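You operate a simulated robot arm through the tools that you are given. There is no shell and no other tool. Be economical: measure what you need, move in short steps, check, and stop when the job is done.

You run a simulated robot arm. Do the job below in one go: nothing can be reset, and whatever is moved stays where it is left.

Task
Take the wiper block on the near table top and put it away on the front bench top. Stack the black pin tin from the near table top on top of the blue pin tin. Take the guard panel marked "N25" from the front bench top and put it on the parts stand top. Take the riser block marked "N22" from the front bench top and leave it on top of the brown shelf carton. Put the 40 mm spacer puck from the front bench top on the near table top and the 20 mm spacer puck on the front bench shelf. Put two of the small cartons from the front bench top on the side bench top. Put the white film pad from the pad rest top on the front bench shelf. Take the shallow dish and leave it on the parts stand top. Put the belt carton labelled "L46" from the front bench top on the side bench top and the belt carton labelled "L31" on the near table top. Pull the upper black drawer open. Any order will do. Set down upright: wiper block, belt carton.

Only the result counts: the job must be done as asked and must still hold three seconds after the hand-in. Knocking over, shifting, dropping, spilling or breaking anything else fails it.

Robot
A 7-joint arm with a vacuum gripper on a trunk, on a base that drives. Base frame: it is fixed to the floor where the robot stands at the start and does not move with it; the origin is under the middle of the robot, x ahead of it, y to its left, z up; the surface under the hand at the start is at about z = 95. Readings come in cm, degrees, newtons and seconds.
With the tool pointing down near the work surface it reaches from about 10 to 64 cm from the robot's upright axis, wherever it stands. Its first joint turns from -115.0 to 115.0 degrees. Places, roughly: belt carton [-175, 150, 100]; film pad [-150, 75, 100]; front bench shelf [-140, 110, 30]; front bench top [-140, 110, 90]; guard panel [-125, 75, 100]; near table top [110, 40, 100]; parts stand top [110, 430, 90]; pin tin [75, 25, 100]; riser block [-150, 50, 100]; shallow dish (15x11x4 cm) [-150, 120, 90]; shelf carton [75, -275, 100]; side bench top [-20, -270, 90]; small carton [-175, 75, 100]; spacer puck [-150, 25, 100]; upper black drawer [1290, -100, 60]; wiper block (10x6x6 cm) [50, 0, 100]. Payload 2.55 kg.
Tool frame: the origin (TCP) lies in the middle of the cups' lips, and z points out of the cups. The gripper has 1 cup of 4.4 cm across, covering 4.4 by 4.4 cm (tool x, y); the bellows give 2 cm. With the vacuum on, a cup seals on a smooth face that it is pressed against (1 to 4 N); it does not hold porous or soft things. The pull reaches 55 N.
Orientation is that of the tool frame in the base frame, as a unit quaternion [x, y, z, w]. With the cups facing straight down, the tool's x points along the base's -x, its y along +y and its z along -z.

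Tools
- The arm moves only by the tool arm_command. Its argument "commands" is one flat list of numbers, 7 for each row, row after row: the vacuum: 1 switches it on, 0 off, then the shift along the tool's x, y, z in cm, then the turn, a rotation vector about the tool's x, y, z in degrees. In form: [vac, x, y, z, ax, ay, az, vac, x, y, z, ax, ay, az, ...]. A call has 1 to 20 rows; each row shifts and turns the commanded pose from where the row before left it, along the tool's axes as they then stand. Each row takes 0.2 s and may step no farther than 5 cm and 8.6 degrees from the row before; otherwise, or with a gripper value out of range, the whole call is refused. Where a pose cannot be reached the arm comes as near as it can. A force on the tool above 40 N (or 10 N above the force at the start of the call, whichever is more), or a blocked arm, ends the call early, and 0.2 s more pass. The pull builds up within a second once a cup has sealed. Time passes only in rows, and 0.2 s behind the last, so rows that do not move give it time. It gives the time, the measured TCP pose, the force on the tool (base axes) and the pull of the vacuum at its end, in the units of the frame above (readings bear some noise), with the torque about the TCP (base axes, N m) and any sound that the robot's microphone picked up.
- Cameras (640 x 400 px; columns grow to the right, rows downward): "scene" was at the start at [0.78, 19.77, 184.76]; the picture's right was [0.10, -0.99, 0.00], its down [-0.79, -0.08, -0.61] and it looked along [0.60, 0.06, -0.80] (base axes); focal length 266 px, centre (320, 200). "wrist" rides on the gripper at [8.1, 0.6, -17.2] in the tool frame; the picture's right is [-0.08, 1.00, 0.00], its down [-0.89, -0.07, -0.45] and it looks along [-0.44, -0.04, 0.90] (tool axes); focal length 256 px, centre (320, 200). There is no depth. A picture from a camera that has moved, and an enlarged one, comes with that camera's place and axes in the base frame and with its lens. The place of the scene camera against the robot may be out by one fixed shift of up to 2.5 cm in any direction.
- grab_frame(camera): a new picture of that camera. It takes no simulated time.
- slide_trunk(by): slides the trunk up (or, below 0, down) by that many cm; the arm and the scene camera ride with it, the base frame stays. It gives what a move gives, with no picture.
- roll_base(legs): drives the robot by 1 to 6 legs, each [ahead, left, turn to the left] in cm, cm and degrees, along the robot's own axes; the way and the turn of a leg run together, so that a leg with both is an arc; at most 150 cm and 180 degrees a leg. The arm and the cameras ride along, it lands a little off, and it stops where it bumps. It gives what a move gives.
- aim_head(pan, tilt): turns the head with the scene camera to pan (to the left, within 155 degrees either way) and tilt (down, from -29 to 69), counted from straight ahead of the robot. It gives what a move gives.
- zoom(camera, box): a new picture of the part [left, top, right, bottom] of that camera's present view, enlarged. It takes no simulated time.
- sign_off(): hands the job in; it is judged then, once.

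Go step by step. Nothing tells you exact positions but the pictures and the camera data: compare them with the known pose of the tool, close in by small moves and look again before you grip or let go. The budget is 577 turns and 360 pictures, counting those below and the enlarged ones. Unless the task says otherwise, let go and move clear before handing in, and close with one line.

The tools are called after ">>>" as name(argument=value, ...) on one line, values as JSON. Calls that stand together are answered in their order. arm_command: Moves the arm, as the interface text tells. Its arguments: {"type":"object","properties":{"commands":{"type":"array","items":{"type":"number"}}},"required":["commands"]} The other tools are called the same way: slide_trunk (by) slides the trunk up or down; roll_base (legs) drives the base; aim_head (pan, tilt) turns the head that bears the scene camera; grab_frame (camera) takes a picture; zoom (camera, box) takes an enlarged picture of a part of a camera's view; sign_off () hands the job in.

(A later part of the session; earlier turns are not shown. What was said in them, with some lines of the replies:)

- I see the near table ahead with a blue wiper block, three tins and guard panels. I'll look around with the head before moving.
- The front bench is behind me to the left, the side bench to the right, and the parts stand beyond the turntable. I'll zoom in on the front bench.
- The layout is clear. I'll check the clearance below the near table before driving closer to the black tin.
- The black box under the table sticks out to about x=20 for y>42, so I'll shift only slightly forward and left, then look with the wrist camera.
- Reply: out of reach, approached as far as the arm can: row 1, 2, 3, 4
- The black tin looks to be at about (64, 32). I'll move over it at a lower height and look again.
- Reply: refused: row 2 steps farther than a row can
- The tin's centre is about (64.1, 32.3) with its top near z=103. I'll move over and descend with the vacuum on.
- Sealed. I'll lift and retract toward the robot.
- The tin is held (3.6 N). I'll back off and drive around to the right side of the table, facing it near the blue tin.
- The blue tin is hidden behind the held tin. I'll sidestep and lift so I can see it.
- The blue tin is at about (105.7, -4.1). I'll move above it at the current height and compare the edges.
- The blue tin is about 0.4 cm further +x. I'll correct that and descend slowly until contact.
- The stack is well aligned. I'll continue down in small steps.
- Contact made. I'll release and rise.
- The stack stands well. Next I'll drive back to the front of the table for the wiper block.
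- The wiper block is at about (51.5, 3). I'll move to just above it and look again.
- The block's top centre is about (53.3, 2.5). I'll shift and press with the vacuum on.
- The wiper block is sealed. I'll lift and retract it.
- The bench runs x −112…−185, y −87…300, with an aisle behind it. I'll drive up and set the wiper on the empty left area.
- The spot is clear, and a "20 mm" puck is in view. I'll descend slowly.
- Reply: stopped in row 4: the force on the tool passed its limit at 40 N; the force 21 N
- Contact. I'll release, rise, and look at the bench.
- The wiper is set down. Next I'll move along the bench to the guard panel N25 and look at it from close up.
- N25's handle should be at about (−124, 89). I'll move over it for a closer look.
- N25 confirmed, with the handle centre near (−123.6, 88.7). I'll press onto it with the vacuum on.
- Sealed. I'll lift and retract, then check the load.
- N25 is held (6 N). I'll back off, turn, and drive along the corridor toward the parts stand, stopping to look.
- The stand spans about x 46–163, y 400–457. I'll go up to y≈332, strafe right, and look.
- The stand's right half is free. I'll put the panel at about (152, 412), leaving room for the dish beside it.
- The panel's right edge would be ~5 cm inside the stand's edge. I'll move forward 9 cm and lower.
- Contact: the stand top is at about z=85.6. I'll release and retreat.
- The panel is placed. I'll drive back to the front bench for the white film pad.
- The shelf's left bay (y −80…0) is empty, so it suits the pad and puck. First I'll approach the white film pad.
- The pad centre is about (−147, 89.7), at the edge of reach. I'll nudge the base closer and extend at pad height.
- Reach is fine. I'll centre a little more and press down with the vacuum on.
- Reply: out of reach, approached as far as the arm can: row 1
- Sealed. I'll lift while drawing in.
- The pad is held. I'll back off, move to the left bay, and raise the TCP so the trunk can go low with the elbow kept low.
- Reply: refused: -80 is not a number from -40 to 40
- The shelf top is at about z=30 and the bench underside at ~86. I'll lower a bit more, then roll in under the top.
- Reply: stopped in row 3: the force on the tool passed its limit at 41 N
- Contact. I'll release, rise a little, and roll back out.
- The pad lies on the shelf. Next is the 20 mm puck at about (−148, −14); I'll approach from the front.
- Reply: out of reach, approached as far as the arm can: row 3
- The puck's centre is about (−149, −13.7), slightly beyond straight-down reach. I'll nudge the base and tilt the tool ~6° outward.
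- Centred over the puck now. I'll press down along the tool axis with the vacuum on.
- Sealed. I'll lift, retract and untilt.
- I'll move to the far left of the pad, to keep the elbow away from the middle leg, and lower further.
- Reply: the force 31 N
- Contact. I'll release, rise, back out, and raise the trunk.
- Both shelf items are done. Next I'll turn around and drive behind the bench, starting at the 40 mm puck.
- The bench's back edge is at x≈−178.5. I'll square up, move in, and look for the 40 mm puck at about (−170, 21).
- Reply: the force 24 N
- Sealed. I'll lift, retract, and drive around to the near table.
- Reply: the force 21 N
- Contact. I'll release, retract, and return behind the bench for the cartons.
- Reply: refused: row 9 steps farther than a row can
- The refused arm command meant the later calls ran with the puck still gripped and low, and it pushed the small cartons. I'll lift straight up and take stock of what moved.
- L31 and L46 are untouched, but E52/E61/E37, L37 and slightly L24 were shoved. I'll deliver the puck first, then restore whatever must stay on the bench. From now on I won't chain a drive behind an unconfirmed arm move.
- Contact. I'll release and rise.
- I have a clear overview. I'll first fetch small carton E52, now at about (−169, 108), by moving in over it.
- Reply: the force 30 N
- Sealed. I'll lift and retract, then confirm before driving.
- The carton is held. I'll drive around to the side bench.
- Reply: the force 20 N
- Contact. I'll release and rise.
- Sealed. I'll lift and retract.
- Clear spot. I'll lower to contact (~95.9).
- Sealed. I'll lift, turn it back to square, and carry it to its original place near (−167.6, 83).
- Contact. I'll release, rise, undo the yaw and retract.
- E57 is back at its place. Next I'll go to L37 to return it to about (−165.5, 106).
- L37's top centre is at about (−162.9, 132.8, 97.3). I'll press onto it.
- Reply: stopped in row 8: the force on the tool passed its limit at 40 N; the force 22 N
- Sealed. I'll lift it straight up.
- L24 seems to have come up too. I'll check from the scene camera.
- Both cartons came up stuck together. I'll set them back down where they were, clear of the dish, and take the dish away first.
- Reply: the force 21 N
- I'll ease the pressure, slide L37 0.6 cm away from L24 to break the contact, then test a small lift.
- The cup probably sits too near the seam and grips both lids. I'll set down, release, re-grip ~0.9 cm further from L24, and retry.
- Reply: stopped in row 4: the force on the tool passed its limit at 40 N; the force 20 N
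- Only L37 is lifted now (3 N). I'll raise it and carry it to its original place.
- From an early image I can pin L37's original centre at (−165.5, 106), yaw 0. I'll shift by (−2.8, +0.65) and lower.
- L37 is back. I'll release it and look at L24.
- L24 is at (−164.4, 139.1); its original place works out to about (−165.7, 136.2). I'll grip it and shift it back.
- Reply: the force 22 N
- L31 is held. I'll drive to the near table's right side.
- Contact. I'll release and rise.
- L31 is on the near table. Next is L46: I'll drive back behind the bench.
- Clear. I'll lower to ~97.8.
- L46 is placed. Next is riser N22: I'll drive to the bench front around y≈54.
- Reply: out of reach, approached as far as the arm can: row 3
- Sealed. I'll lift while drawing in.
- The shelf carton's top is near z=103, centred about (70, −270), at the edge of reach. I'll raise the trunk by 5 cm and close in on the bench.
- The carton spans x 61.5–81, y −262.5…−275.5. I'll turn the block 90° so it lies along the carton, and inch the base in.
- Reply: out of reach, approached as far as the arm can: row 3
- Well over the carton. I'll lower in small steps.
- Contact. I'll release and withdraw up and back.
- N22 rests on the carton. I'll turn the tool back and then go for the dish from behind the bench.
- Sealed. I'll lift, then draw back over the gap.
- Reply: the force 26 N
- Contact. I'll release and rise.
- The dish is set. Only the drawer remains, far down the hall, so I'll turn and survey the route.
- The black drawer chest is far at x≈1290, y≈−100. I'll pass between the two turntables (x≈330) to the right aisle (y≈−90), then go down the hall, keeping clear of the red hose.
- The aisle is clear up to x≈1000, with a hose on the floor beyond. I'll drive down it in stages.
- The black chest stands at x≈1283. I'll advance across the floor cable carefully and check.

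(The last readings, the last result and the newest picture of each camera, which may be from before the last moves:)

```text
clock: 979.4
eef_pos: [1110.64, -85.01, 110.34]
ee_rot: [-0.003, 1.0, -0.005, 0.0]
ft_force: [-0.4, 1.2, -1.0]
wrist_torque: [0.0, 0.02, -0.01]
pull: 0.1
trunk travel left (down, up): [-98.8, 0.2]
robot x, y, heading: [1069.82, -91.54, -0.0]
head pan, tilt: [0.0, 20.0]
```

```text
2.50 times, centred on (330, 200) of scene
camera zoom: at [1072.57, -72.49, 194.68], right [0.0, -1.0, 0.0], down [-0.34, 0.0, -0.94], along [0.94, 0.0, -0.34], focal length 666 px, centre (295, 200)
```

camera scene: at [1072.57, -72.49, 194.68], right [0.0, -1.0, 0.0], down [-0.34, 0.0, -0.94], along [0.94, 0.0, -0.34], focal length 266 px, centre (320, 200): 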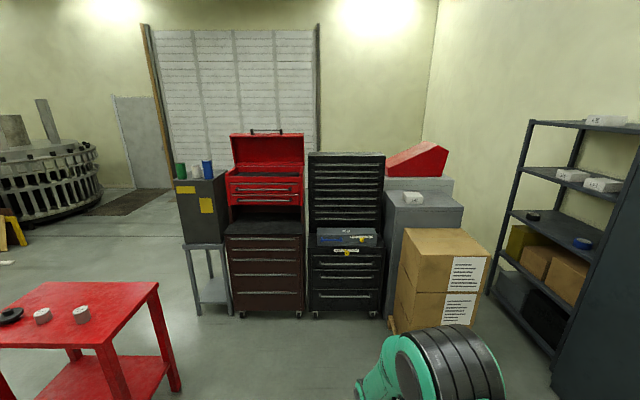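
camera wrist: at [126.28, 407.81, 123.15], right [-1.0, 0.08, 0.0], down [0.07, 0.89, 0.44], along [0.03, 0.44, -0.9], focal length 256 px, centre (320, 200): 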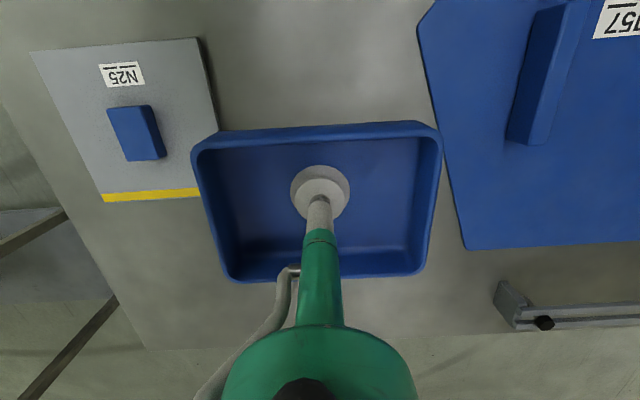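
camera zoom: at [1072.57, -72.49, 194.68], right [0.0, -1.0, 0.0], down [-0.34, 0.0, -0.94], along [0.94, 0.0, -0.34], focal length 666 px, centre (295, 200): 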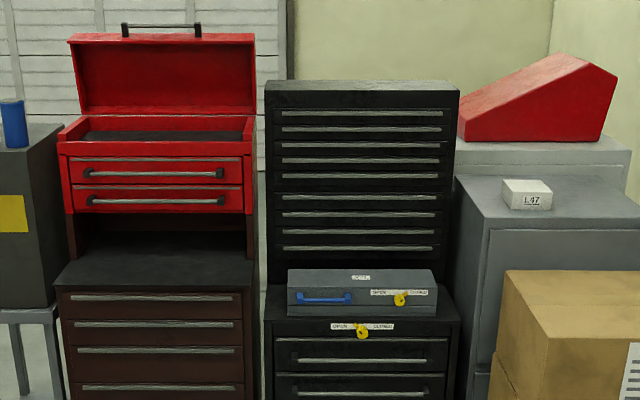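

>>> roll_base(legs=[[90, 0, 0]])

>>> aim_head(pan=-10, tilt=45)

>>> grab_frame(camera="scene")

>>> zoom(camera="scene", box=[240, 80, 400, 240])

>>> grab_frame(camera="wrist")

```text
clock: 984.1
eef_pos: [1199.73, -84.49, 110.26]
ee_rot: [-0.002, 1.0, -0.005, 0.0]
ft_force: [0.6, -1.1, -0.2]
wrist_torque: [0.0, 0.0, -0.01]
pull: 0.1
trunk travel left (down, up): [-98.8, 0.2]
robot x, y, heading: [1158.99, -90.8, 0.2]
head pan, tilt: [0.0, 20.0]
```

```text
clock: 985.0
eef_pos: [1199.62, -84.54, 110.46]
ee_rot: [-0.002, 1.0, -0.005, 0.0]
ft_force: [-0.2, 0.0, -0.5]
wrist_torque: [-0.05, 0.02, 0.01]
pull: 0.1
trunk travel left (down, up): [-98.8, 0.2]
robot x, y, heading: [1158.84, -90.96, 0.2]
head pan, tilt: [-10.0, 45.0]
```

```text
185 pictures are left
camera scene: at [1160.36, -73.51, 190.82], right [-0.17, -0.99, 0.0], down [-0.7, 0.12, -0.71], along [0.7, -0.12, -0.71], focal length 266 px, centre (320, 200)
```

scene: 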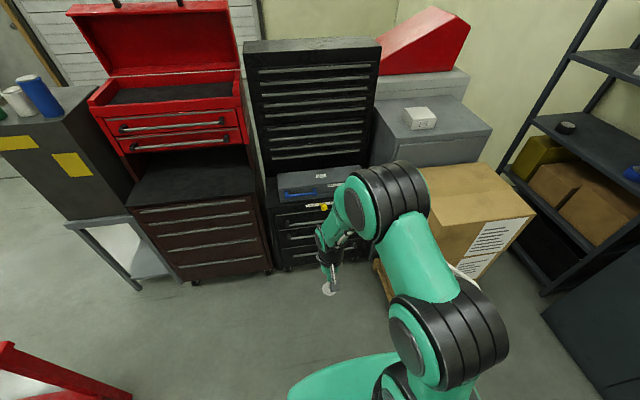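

```text
2.50 times, centred on (320, 160) of scene
camera zoom: at [1160.36, -73.51, 190.82], right [-0.17, -0.99, 0.0], down [-0.7, 0.12, -0.71], along [0.7, -0.12, -0.71], focal length 666 px, centre (320, 300)
```

zoom: 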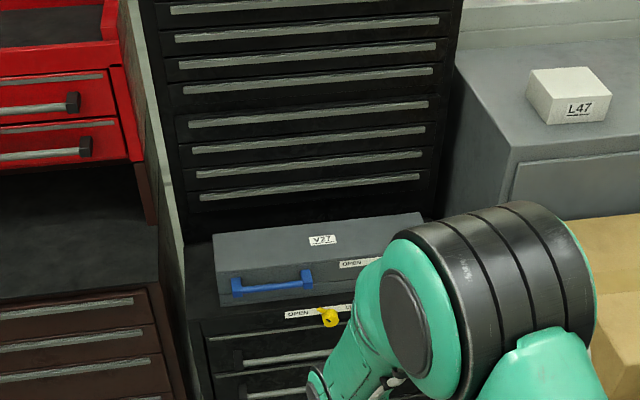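

```text
183 pictures are left
camera wrist: at [1191.53, -83.6, 127.49], right [0.07, 1.0, -0.01], down [0.89, -0.06, 0.45], along [0.44, -0.04, -0.9], focal length 256 px, centre (320, 200)
```

wrist: 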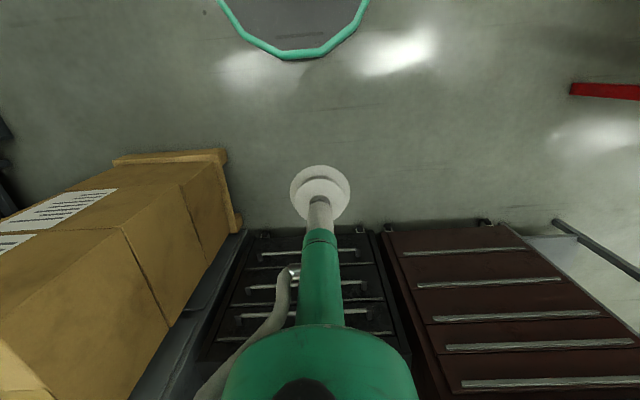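

The cabinet has an OPEN/CLOSED lock knob. I'll lower the trunk for a frontal look at it and the drawers.

>>> roll_base(legs=[[-30, 0, 0]])

>>> slide_trunk(by=-40)

>>> slide_trunk(by=-35)

>>> aim_head(pan=-5, tilt=22)

>>> grab_frame(camera="scene")

>>> zoom(camera="scene", box=[270, 150, 390, 250])

```text
clock: 987.0
eef_pos: [1169.82, -84.8, 110.36]
ee_rot: [-0.001, 1.0, -0.005, 0.0]
ft_force: [0.1, 0.3, -0.8]
wrist_torque: [0.01, 0.03, 0.04]
pull: 0.1
trunk travel left (down, up): [-98.8, 0.2]
robot x, y, heading: [1129.49, -90.72, -0.2]
head pan, tilt: [-10.0, 45.0]
```

```text
clock: 990.9
eef_pos: [1169.82, -84.87, 70.14]
ee_rot: [-0.001, 1.0, -0.006, 0.0]
ft_force: [0.2, 0.5, -0.1]
wrist_torque: [-0.01, 0.0, 0.01]
pull: 0.0
trunk travel left (down, up): [-58.8, 40.2]
robot x, y, heading: [1129.21, -91.03, -0.0]
head pan, tilt: [-10.0, 45.0]
```

```text
clock: 994.3
eef_pos: [1169.85, -84.8, 35.31]
ee_rot: [-0.001, 1.0, -0.005, 0.0]
ft_force: [-0.6, 0.9, 0.3]
wrist_torque: [0.0, 0.02, -0.03]
pull: 0.1
trunk travel left (down, up): [-23.8, 75.2]
robot x, y, heading: [1129.05, -91.37, -0.0]
head pan, tilt: [-10.0, 45.0]
```

```text
clock: 995.2
eef_pos: [1169.98, -84.72, 35.45]
ee_rot: [-0.001, 1.0, -0.006, 0.0]
ft_force: [0.4, 0.0, 0.2]
wrist_torque: [-0.02, 0.03, 0.04]
pull: 0.1
trunk travel left (down, up): [-23.8, 75.2]
robot x, y, heading: [1129.65, -90.98, -0.0]
head pan, tilt: [-5.0, 22.0]
```

```text
182 pictures are left
camera scene: at [1131.83, -72.99, 119.34], right [-0.09, -1.0, 0.0], down [-0.37, 0.03, -0.93], along [0.92, -0.08, -0.38], focal length 266 px, centre (320, 200)
```

scene: 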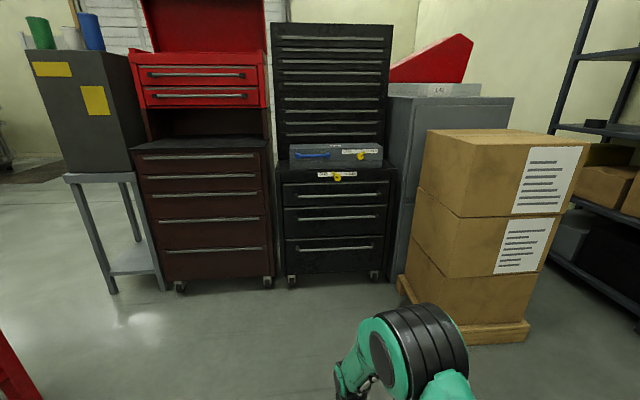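

```text
4.00 times, centred on (330, 200) of scene
camera zoom: at [1131.83, -72.99, 119.34], right [-0.09, -1.0, 0.0], down [-0.37, 0.03, -0.93], along [0.92, -0.08, -0.38], focal length 1065 px, centre (280, 200)
```

zoom: 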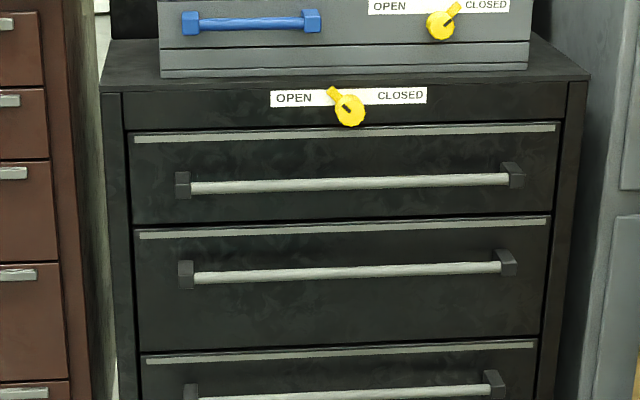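

The cabinet's lock points to OPEN, so the drawer is free. The upper drawer face is at x≈1283, z≈53–68, with the handle bar at z≈61. I'll swing the tool to horizontal.

>>> arm_command(commands=[0, -4, 0, 0, 0, -8.2, 0, 0, -4, 0, 0, 0, -8.2, 0, 0, -4, 0, 0, 0, -8.2, 0, 0, -4, 0, 0, 0, -8.2, 0, 0, -4, 0, 0, 0, -8.2, 0])

>>> grab_frame(camera="scene")

```text
clock: 996.4
eef_pos: [1188.61, -84.48, 40.96]
ee_rot: [-0.002, 0.937, -0.004, 0.35]
ft_force: [0.2, -0.2, -1.3]
wrist_torque: [0.01, -0.06, 0.0]
pull: 0.0
trunk travel left (down, up): [-23.8, 75.2]
robot x, y, heading: [1129.2, -91.37, 0.0]
head pan, tilt: [-5.0, 22.0]
```

```text
180 pictures are left
camera scene: at [1131.83, -72.99, 119.35], right [-0.09, -1.0, 0.0], down [-0.37, 0.03, -0.93], along [0.92, -0.08, -0.37], focal length 266 px, centre (320, 200)
```

scene: 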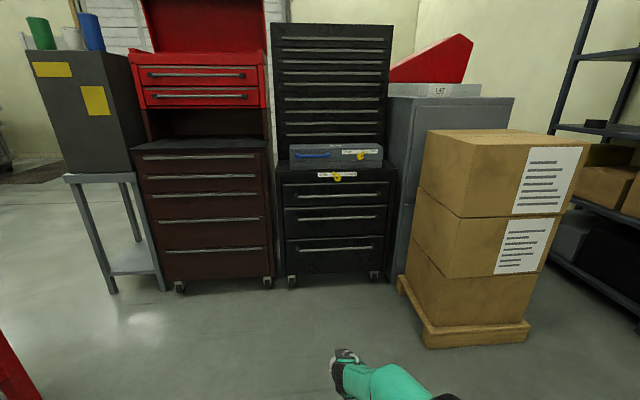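

>>> arm_command(commands=[0, -4, 0, 0, 0, -8.2, 0, 0, -4, 0, 0, 0, -8.2, 0, 0, -4, 0, 0, 0, -8.2, 0, 0, -4, 0, 0, 0, -8.2, 0, 0, -4, 0, 0, 0, -8.2, 0, 0, -3.8, 0, 0, 0, -8, 0])

>>> grab_frame(camera="wrist")

>>> grab_frame(camera="scene")

```text
clock: 997.8
eef_pos: [1199.67, -83.98, 61.07]
ee_rot: [-0.002, 0.707, -0.005, 0.707]
ft_force: [0.3, -0.1, 0.3]
wrist_torque: [-0.02, -0.05, 0.01]
pull: 0.0
out of reach, approached as far as the arm can: row 6
trunk travel left (down, up): [-23.8, 75.2]
robot x, y, heading: [1129.73, -91.07, 0.0]
head pan, tilt: [-5.0, 22.0]
```

```text
179 pictures are left
camera wrist: at [1182.26, -83.13, 53.03], right [0.01, 1.0, 0.07], down [-0.45, -0.06, 0.89], along [0.9, -0.04, 0.44], focal length 256 px, centre (320, 200)
```

wrist: 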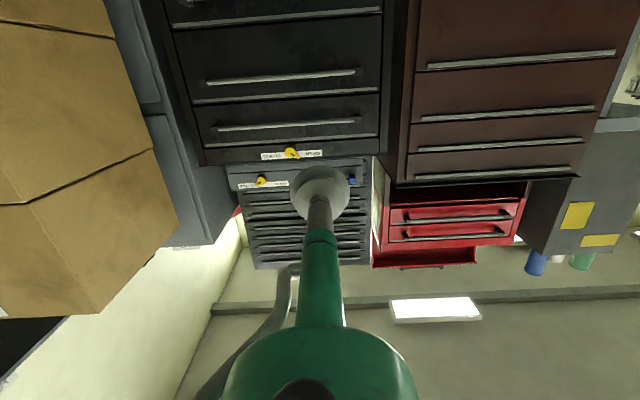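

```text
178 pictures are left
camera scene: at [1131.82, -72.99, 119.35], right [-0.09, -1.0, 0.0], down [-0.37, 0.03, -0.93], along [0.92, -0.08, -0.37], focal length 266 px, centre (320, 200)
```

scene: 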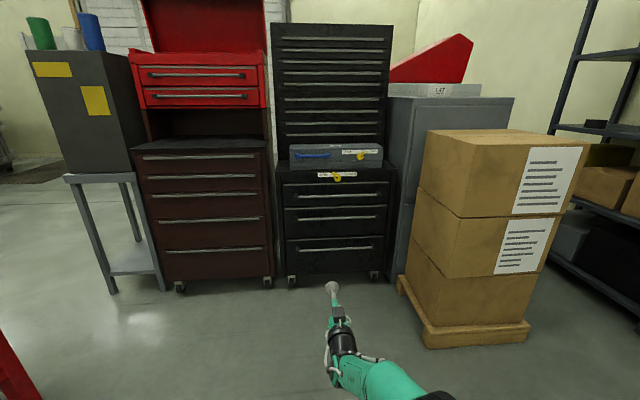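

The tool is horizontal. Combining both cameras, the drawer face is nearer x≈1268–1272 with the handle at z≈67. I'll retract a bit, line up in y, and roll closer for a better look.

>>> arm_command(commands=[0, 0, -2.5, -4, 0, 0, 0, 0, 0, -2.5, -4, 0, 0, 0, 0, 0, -2.5, -2, 0, 0, 0, 0, 0, -2.5, 0, 0, 0, 0, 0, 0, -2.5, 0, 0, 0, 0])

>>> roll_base(legs=[[48, 0, 0]])

>>> grab_frame(camera="wrist")

>>> grab_frame(camera="scene")

```text
clock: 999.0
eef_pos: [1194.49, -84.41, 59.71]
ee_rot: [0.0, 0.709, -0.009, 0.705]
ft_force: [-0.1, 0.0, 0.5]
wrist_torque: [0.0, 0.0, 0.0]
pull: 0.1
out of reach, approached as far as the arm can: row 1, 2, 3, 4, 5
trunk travel left (down, up): [-23.8, 75.2]
robot x, y, heading: [1128.86, -91.09, -0.1]
head pan, tilt: [-5.0, 22.0]
```

```text
clock: 1001.8
eef_pos: [1242.35, -84.71, 59.72]
ee_rot: [0.002, 0.709, -0.009, 0.706]
ft_force: [-0.2, -0.3, -0.3]
wrist_torque: [0.03, 0.03, 0.01]
pull: 0.1
trunk travel left (down, up): [-23.8, 75.2]
robot x, y, heading: [1177.04, -90.9, -0.3]
head pan, tilt: [-5.0, 22.0]
```

```text
177 pictures are left
camera wrist: at [1224.93, -83.79, 51.69], right [0.02, 1.0, 0.07], down [-0.44, -0.05, 0.9], along [0.9, -0.04, 0.44], focal length 256 px, centre (320, 200)
```

wrist: 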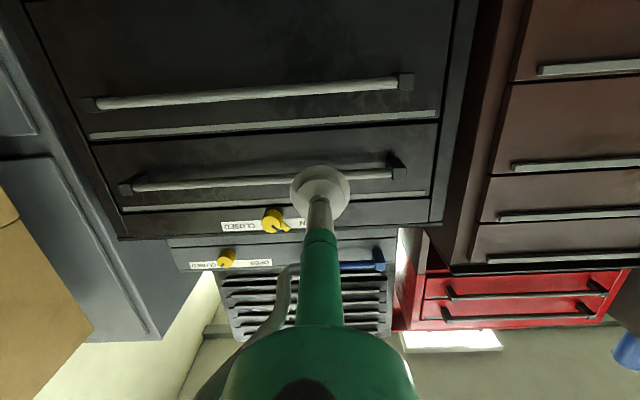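

```text
176 pictures are left
camera scene: at [1179.76, -73.06, 119.35], right [-0.09, -1.0, 0.0], down [-0.37, 0.03, -0.93], along [0.92, -0.08, -0.38], focal length 266 px, centre (320, 200)
```

scene: 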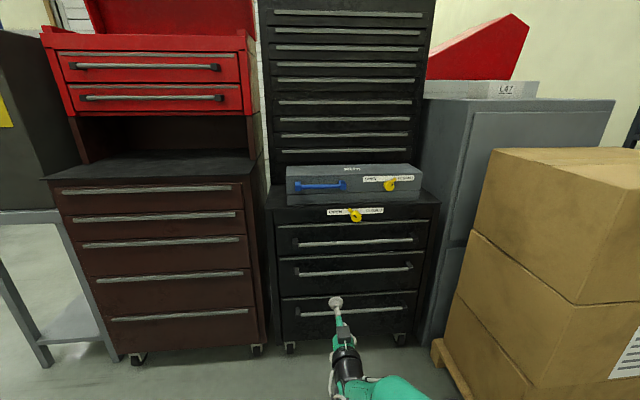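

The face is at x≈1268 and the free strip below the bar is around z≈63.4. I'll raise the trunk 3.7 cm, shift right a little, and roll forward to just short of the face.

>>> slide_trunk(by=3.7)

>>> roll_base(legs=[[0, -6, 0.3], [13, 0, 0]])

>>> grab_frame(camera="wrist")

>>> grab_frame(camera="scene")

```text
clock: 1002.6
eef_pos: [1242.35, -84.71, 63.34]
ee_rot: [0.002, 0.709, -0.009, 0.705]
ft_force: [0.3, -0.6, 0.4]
wrist_torque: [0.03, 0.0, -0.01]
pull: 0.1
trunk travel left (down, up): [-27.5, 71.5]
robot x, y, heading: [1177.14, -91.15, -0.3]
head pan, tilt: [-5.0, 22.0]
```

```text
clock: 1004.5
eef_pos: [1255.3, -90.44, 63.49]
ee_rot: [-0.001, 0.709, -0.008, 0.705]
ft_force: [-0.3, 0.4, 0.4]
wrist_torque: [0.01, 0.0, -0.03]
pull: 0.2
trunk travel left (down, up): [-27.5, 71.5]
robot x, y, heading: [1190.43, -97.03, -0.1]
head pan, tilt: [-5.0, 22.0]
```

```text
175 pictures are left
camera wrist: at [1237.85, -89.57, 55.39], right [0.01, 1.0, 0.07], down [-0.44, -0.06, 0.9], along [0.9, -0.04, 0.44], focal length 256 px, centre (320, 200)
```

wrist: 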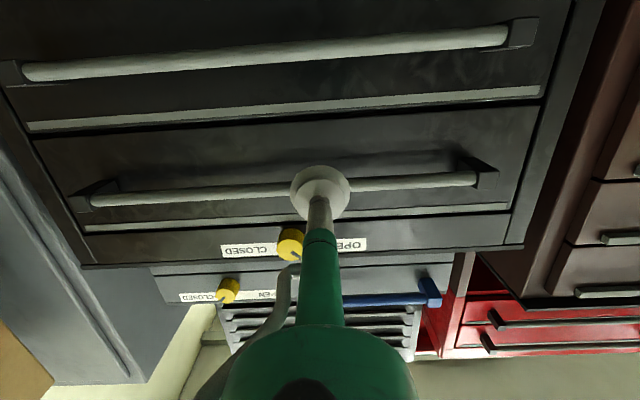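

```text
174 pictures are left
camera scene: at [1192.63, -79.06, 123.04], right [-0.08, -1.0, 0.0], down [-0.37, 0.03, -0.93], along [0.92, -0.08, -0.38], focal length 266 px, centre (320, 200)
```

scene: 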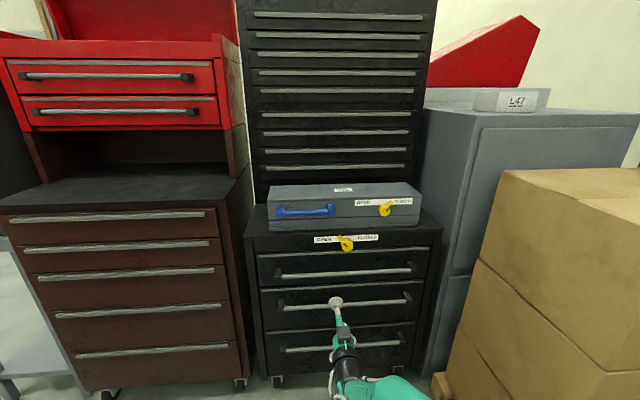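

>>> arm_command(commands=[0, 0.5, 0, 0, 0, 0, 0, 0, 0, 0, 1, 0, 0, 0])

>>> roll_base(legs=[[4.5, 0, 0]])

>>> zoom(camera="wrist", box=[220, 90, 420, 290])

>>> zoom(camera="scene", box=[270, 220, 430, 340])

```text
clock: 1005.1
eef_pos: [1256.24, -90.29, 63.12]
ee_rot: [0.001, 0.708, -0.008, 0.706]
ft_force: [-0.3, 0.8, -0.6]
wrist_torque: [0.02, -0.01, -0.03]
pull: 0.1
trunk travel left (down, up): [-27.5, 71.5]
robot x, y, heading: [1190.3, -97.03, 0.1]
head pan, tilt: [-5.0, 22.0]
```

```text
clock: 1006.0
eef_pos: [1260.73, -90.37, 63.06]
ee_rot: [0.001, 0.708, -0.008, 0.706]
ft_force: [0.3, -0.7, 0.4]
wrist_torque: [0.0, 0.03, 0.0]
pull: 0.1
trunk travel left (down, up): [-27.5, 71.5]
robot x, y, heading: [1194.75, -97.46, 0.0]
head pan, tilt: [-5.0, 22.0]
```

```text
2.00 times, centred on (320, 190) of wrist
camera zoom: at [1243.32, -89.49, 54.98], right [0.01, 1.0, 0.07], down [-0.44, -0.06, 0.9], along [0.9, -0.04, 0.44], focal length 512 px, centre (320, 220)
```

zoom: 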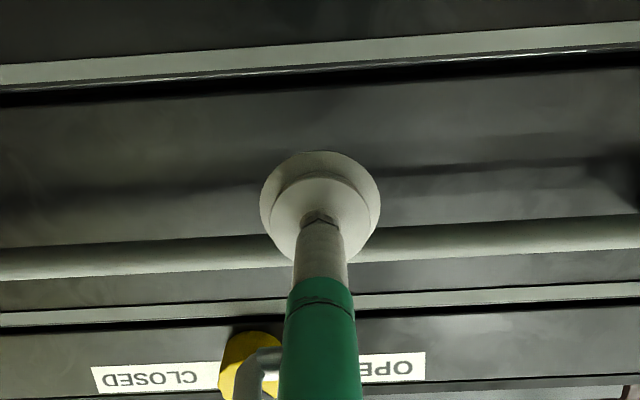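

```text
3.33 times, centred on (350, 280) of scene
camera zoom: at [1197.15, -79.06, 123.05], right [-0.09, -1.0, 0.0], down [-0.37, 0.03, -0.93], along [0.92, -0.08, -0.37], focal length 887 px, centre (220, -67)
```

zoom: 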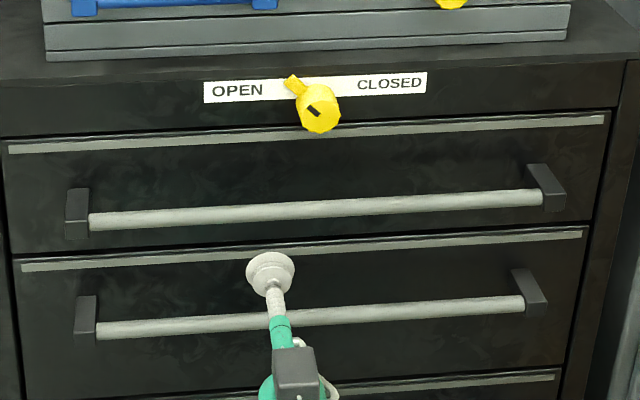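

>>> arm_command(commands=[1, 0, 0, 1, 0, 0, 0, 1, 0, 0, 1, 0, 0, 0, 1, 0, 0, 1, 0, 0, 0, 1, 0, 0, 0, 0, 0, 0])

```text
clock: 1007.0
eef_pos: [1262.85, -90.3, 63.58]
ee_rot: [0.003, 0.709, -0.01, 0.705]
ft_force: [0.4, -1.3, -0.3]
wrist_torque: [-0.01, 0.01, 0.01]
pull: 0.0
out of reach, approached as far as the arm can: row 2
trunk travel left (down, up): [-27.5, 71.5]
robot x, y, heading: [1194.74, -97.02, 0.1]
head pan, tilt: [-5.0, 22.0]
```

>>> arm_command(commands=[0, 0.3, 0, -2, 0, 0, 0, 0, 0.2, 0, -2, 0, 0, 0])

```text
clock: 1007.6
eef_pos: [1259.65, -90.37, 63.1]
ee_rot: [0.001, 0.711, -0.008, 0.703]
ft_force: [0.0, -1.0, -0.5]
wrist_torque: [-0.01, -0.02, -0.01]
pull: 0.0
out of reach, approached as far as the arm can: row 2
trunk travel left (down, up): [-27.5, 71.5]
robot x, y, heading: [1194.31, -97.43, 0.1]
head pan, tilt: [-5.0, 22.0]
```

>>> roll_base(legs=[[5, 0, 0]])

>>> zoom(camera="wrist", box=[220, 90, 420, 290])

```text
clock: 1008.5
eef_pos: [1264.76, -90.4, 63.06]
ee_rot: [0.001, 0.711, -0.008, 0.703]
ft_force: [0.5, 0.4, -0.3]
wrist_torque: [-0.02, -0.01, -0.02]
pull: 0.1
trunk travel left (down, up): [-27.5, 71.5]
robot x, y, heading: [1199.63, -97.53, 0.1]
head pan, tilt: [-5.0, 22.0]
```

```text
2.00 times, centred on (320, 190) of wrist
camera zoom: at [1247.18, -89.5, 55.15], right [0.01, 1.0, 0.07], down [-0.44, -0.06, 0.9], along [0.9, -0.04, 0.43], focal length 512 px, centre (320, 220)
```

zoom: 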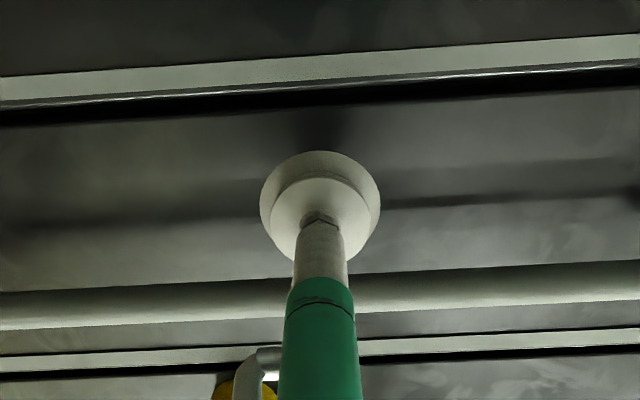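

>>> arm_command(commands=[1, 0, 0, 0.7, 0, 0, 0, 1, 0, 0, 0.7, 0, 0, 0, 1, 0, 0, 0.6, 0, 0, 0, 1, 0, 0, 0.5, 0, 0, 0, 1, 0, 0, 0, 0, 0, 0])

```text
clock: 1009.7
eef_pos: [1267.16, -90.31, 63.09]
ee_rot: [0.0, 0.712, -0.008, 0.702]
ft_force: [-0.2, -0.6, 0.0]
wrist_torque: [0.03, -0.02, -0.01]
pull: 0.1
trunk travel left (down, up): [-27.5, 71.5]
robot x, y, heading: [1199.35, -97.16, 0.2]
head pan, tilt: [-5.0, 22.0]
```

>>> roll_base(legs=[[1.5, 0, 0]])

>>> zoom(camera="wrist", box=[220, 90, 420, 290])

```text
clock: 1010.5
eef_pos: [1268.48, -90.42, 63.37]
ee_rot: [0.001, 0.71, -0.009, 0.704]
ft_force: [-12.6, -1.5, 4.4]
wrist_torque: [0.15, -0.36, 0.44]
pull: 54.9
trunk travel left (down, up): [-27.5, 71.5]
robot x, y, heading: [1200.72, -97.45, 0.3]
head pan, tilt: [-5.0, 22.0]
```

```text
2.00 times, centred on (320, 190) of wrist
camera zoom: at [1250.98, -89.49, 55.34], right [0.01, 1.0, 0.07], down [-0.44, -0.06, 0.9], along [0.9, -0.04, 0.44], focal length 512 px, centre (320, 220)
```

zoom: 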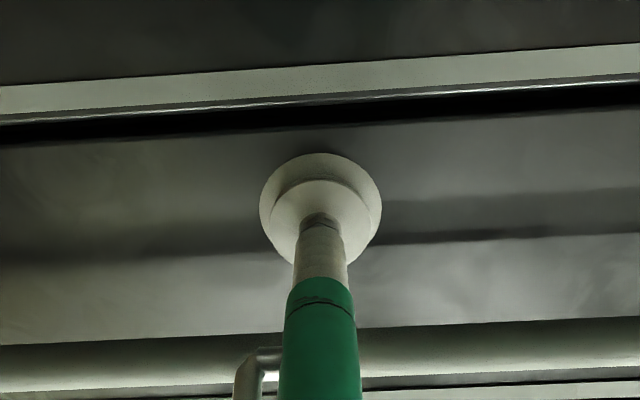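

Sealed on the drawer front. I'll pull back a little first.

>>> roll_base(legs=[[-6, 0, 0]])

>>> grab_frame(camera="scene")

```text
clock: 1011.4
eef_pos: [1262.56, -90.43, 63.32]
ee_rot: [0.001, 0.71, -0.009, 0.704]
ft_force: [1.4, -1.1, 3.0]
wrist_torque: [-0.02, -0.18, 0.27]
pull: 55.0
trunk travel left (down, up): [-27.5, 71.5]
robot x, y, heading: [1195.34, -97.41, 0.1]
head pan, tilt: [-5.0, 22.0]
```

```text
169 pictures are left
camera scene: at [1197.67, -79.08, 123.06], right [-0.09, -1.0, 0.0], down [-0.37, 0.03, -0.93], along [0.92, -0.08, -0.37], focal length 266 px, centre (320, 200)
```

scene: 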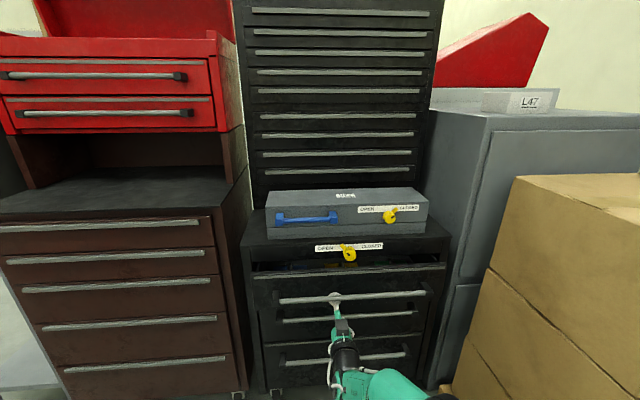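

It's opening. I'll pull it out further.

>>> roll_base(legs=[[-12, 0, 0], [-10, 0, 0]])

>>> grab_frame(camera="scene")

```text
clock: 1013.4
eef_pos: [1240.91, -90.36, 63.24]
ee_rot: [0.001, 0.71, -0.009, 0.704]
ft_force: [1.5, 6.8, 1.1]
wrist_torque: [0.24, -0.15, 0.12]
pull: 55.1
trunk travel left (down, up): [-27.5, 71.5]
robot x, y, heading: [1173.19, -97.32, 0.3]
head pan, tilt: [-5.0, 22.0]
```

```text
168 pictures are left
camera scene: at [1175.95, -79.04, 123.04], right [-0.09, -1.0, 0.0], down [-0.37, 0.03, -0.93], along [0.92, -0.08, -0.37], focal length 266 px, centre (320, 200)
```

scene: 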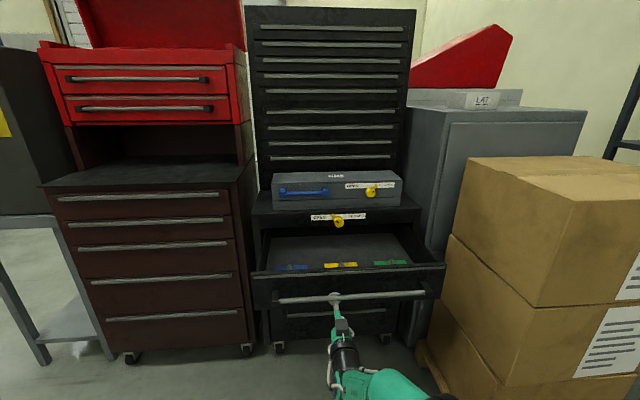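

It's about 28 cm out. I'll draw it a little further to be sure it counts as open.

>>> roll_base(legs=[[-6, 0, 0]])

>>> grab_frame(camera="wrist")

```text
clock: 1014.4
eef_pos: [1235.17, -90.29, 63.57]
ee_rot: [-0.001, 0.709, -0.008, 0.705]
ft_force: [6.8, 1.4, 3.7]
wrist_torque: [0.29, 0.0, 0.09]
pull: 55.1
trunk travel left (down, up): [-27.5, 71.5]
robot x, y, heading: [1167.39, -96.88, 0.1]
head pan, tilt: [-5.0, 22.0]
```

```text
167 pictures are left
camera wrist: at [1217.61, -89.5, 55.43], right [0.01, 1.0, 0.07], down [-0.44, -0.06, 0.9], along [0.9, -0.04, 0.44], focal length 256 px, centre (320, 200)
```

wrist: 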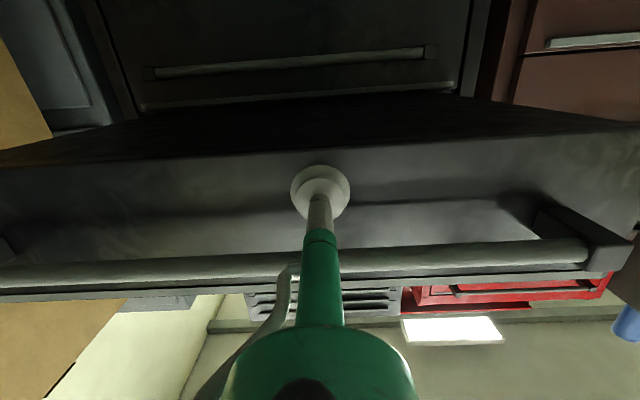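

Resistance is rising, so this is near its stop. I'll release and back away.

>>> arm_command(commands=[0, 0, 0, 0, 0, 0, 0, 0, 0, 0, 0, 0, 0, 0, 0, 0, 0, 0, 0, 0, 0, 0, 0, 0, 0, 0, 0, 0])

```text
clock: 1015.4
eef_pos: [1235.06, -90.53, 63.51]
ee_rot: [0.002, 0.709, -0.009, 0.705]
ft_force: [-0.2, 0.2, -0.4]
wrist_torque: [0.02, -0.02, 0.02]
pull: 0.0
trunk travel left (down, up): [-27.5, 71.5]
robot x, y, heading: [1167.49, -97.02, 0.1]
head pan, tilt: [-5.0, 22.0]
```

>>> roll_base(legs=[[-40, 0, 0]])

>>> grab_frame(camera="scene")

```text
clock: 1017.8
eef_pos: [1196.28, -90.74, 63.45]
ee_rot: [0.002, 0.709, -0.01, 0.705]
ft_force: [-0.3, 0.0, 0.5]
wrist_torque: [0.0, -0.03, 0.02]
pull: 0.0
trunk travel left (down, up): [-27.5, 71.5]
robot x, y, heading: [1129.07, -97.35, -0.4]
head pan, tilt: [-5.0, 22.0]
```

```text
166 pictures are left
camera scene: at [1131.32, -79.1, 123.05], right [-0.09, -1.0, 0.0], down [-0.37, 0.03, -0.93], along [0.92, -0.08, -0.37], focal length 266 px, centre (320, 200)
```

scene: 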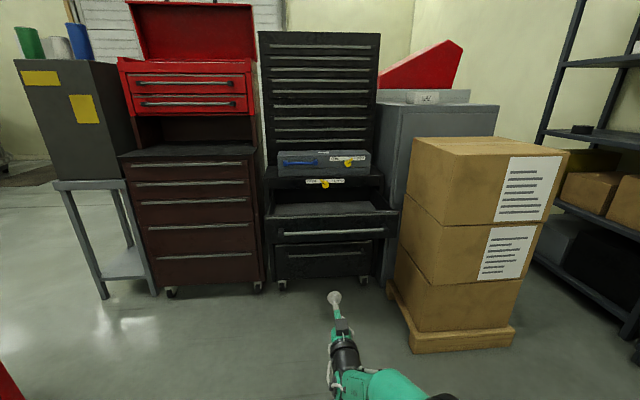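

The drawer stays open and the hand is clear. Everything asked has been done, so I'm handing in.

>>> sign_off()

```text
The job is handed in.
```

Every item on the list is done and handed in, but there was one accident. While I was behind the front bench, a refused arm command left the 40 mm puck gripped and low, and it pushed three small cartons and belt cartons L37 and L24 along the bench. Two of the small cartons went to the side bench as asked. I put small carton E57, L37 and L24 back by estimate from earlier pictures, so they may be a centimetre or two off their original spots.
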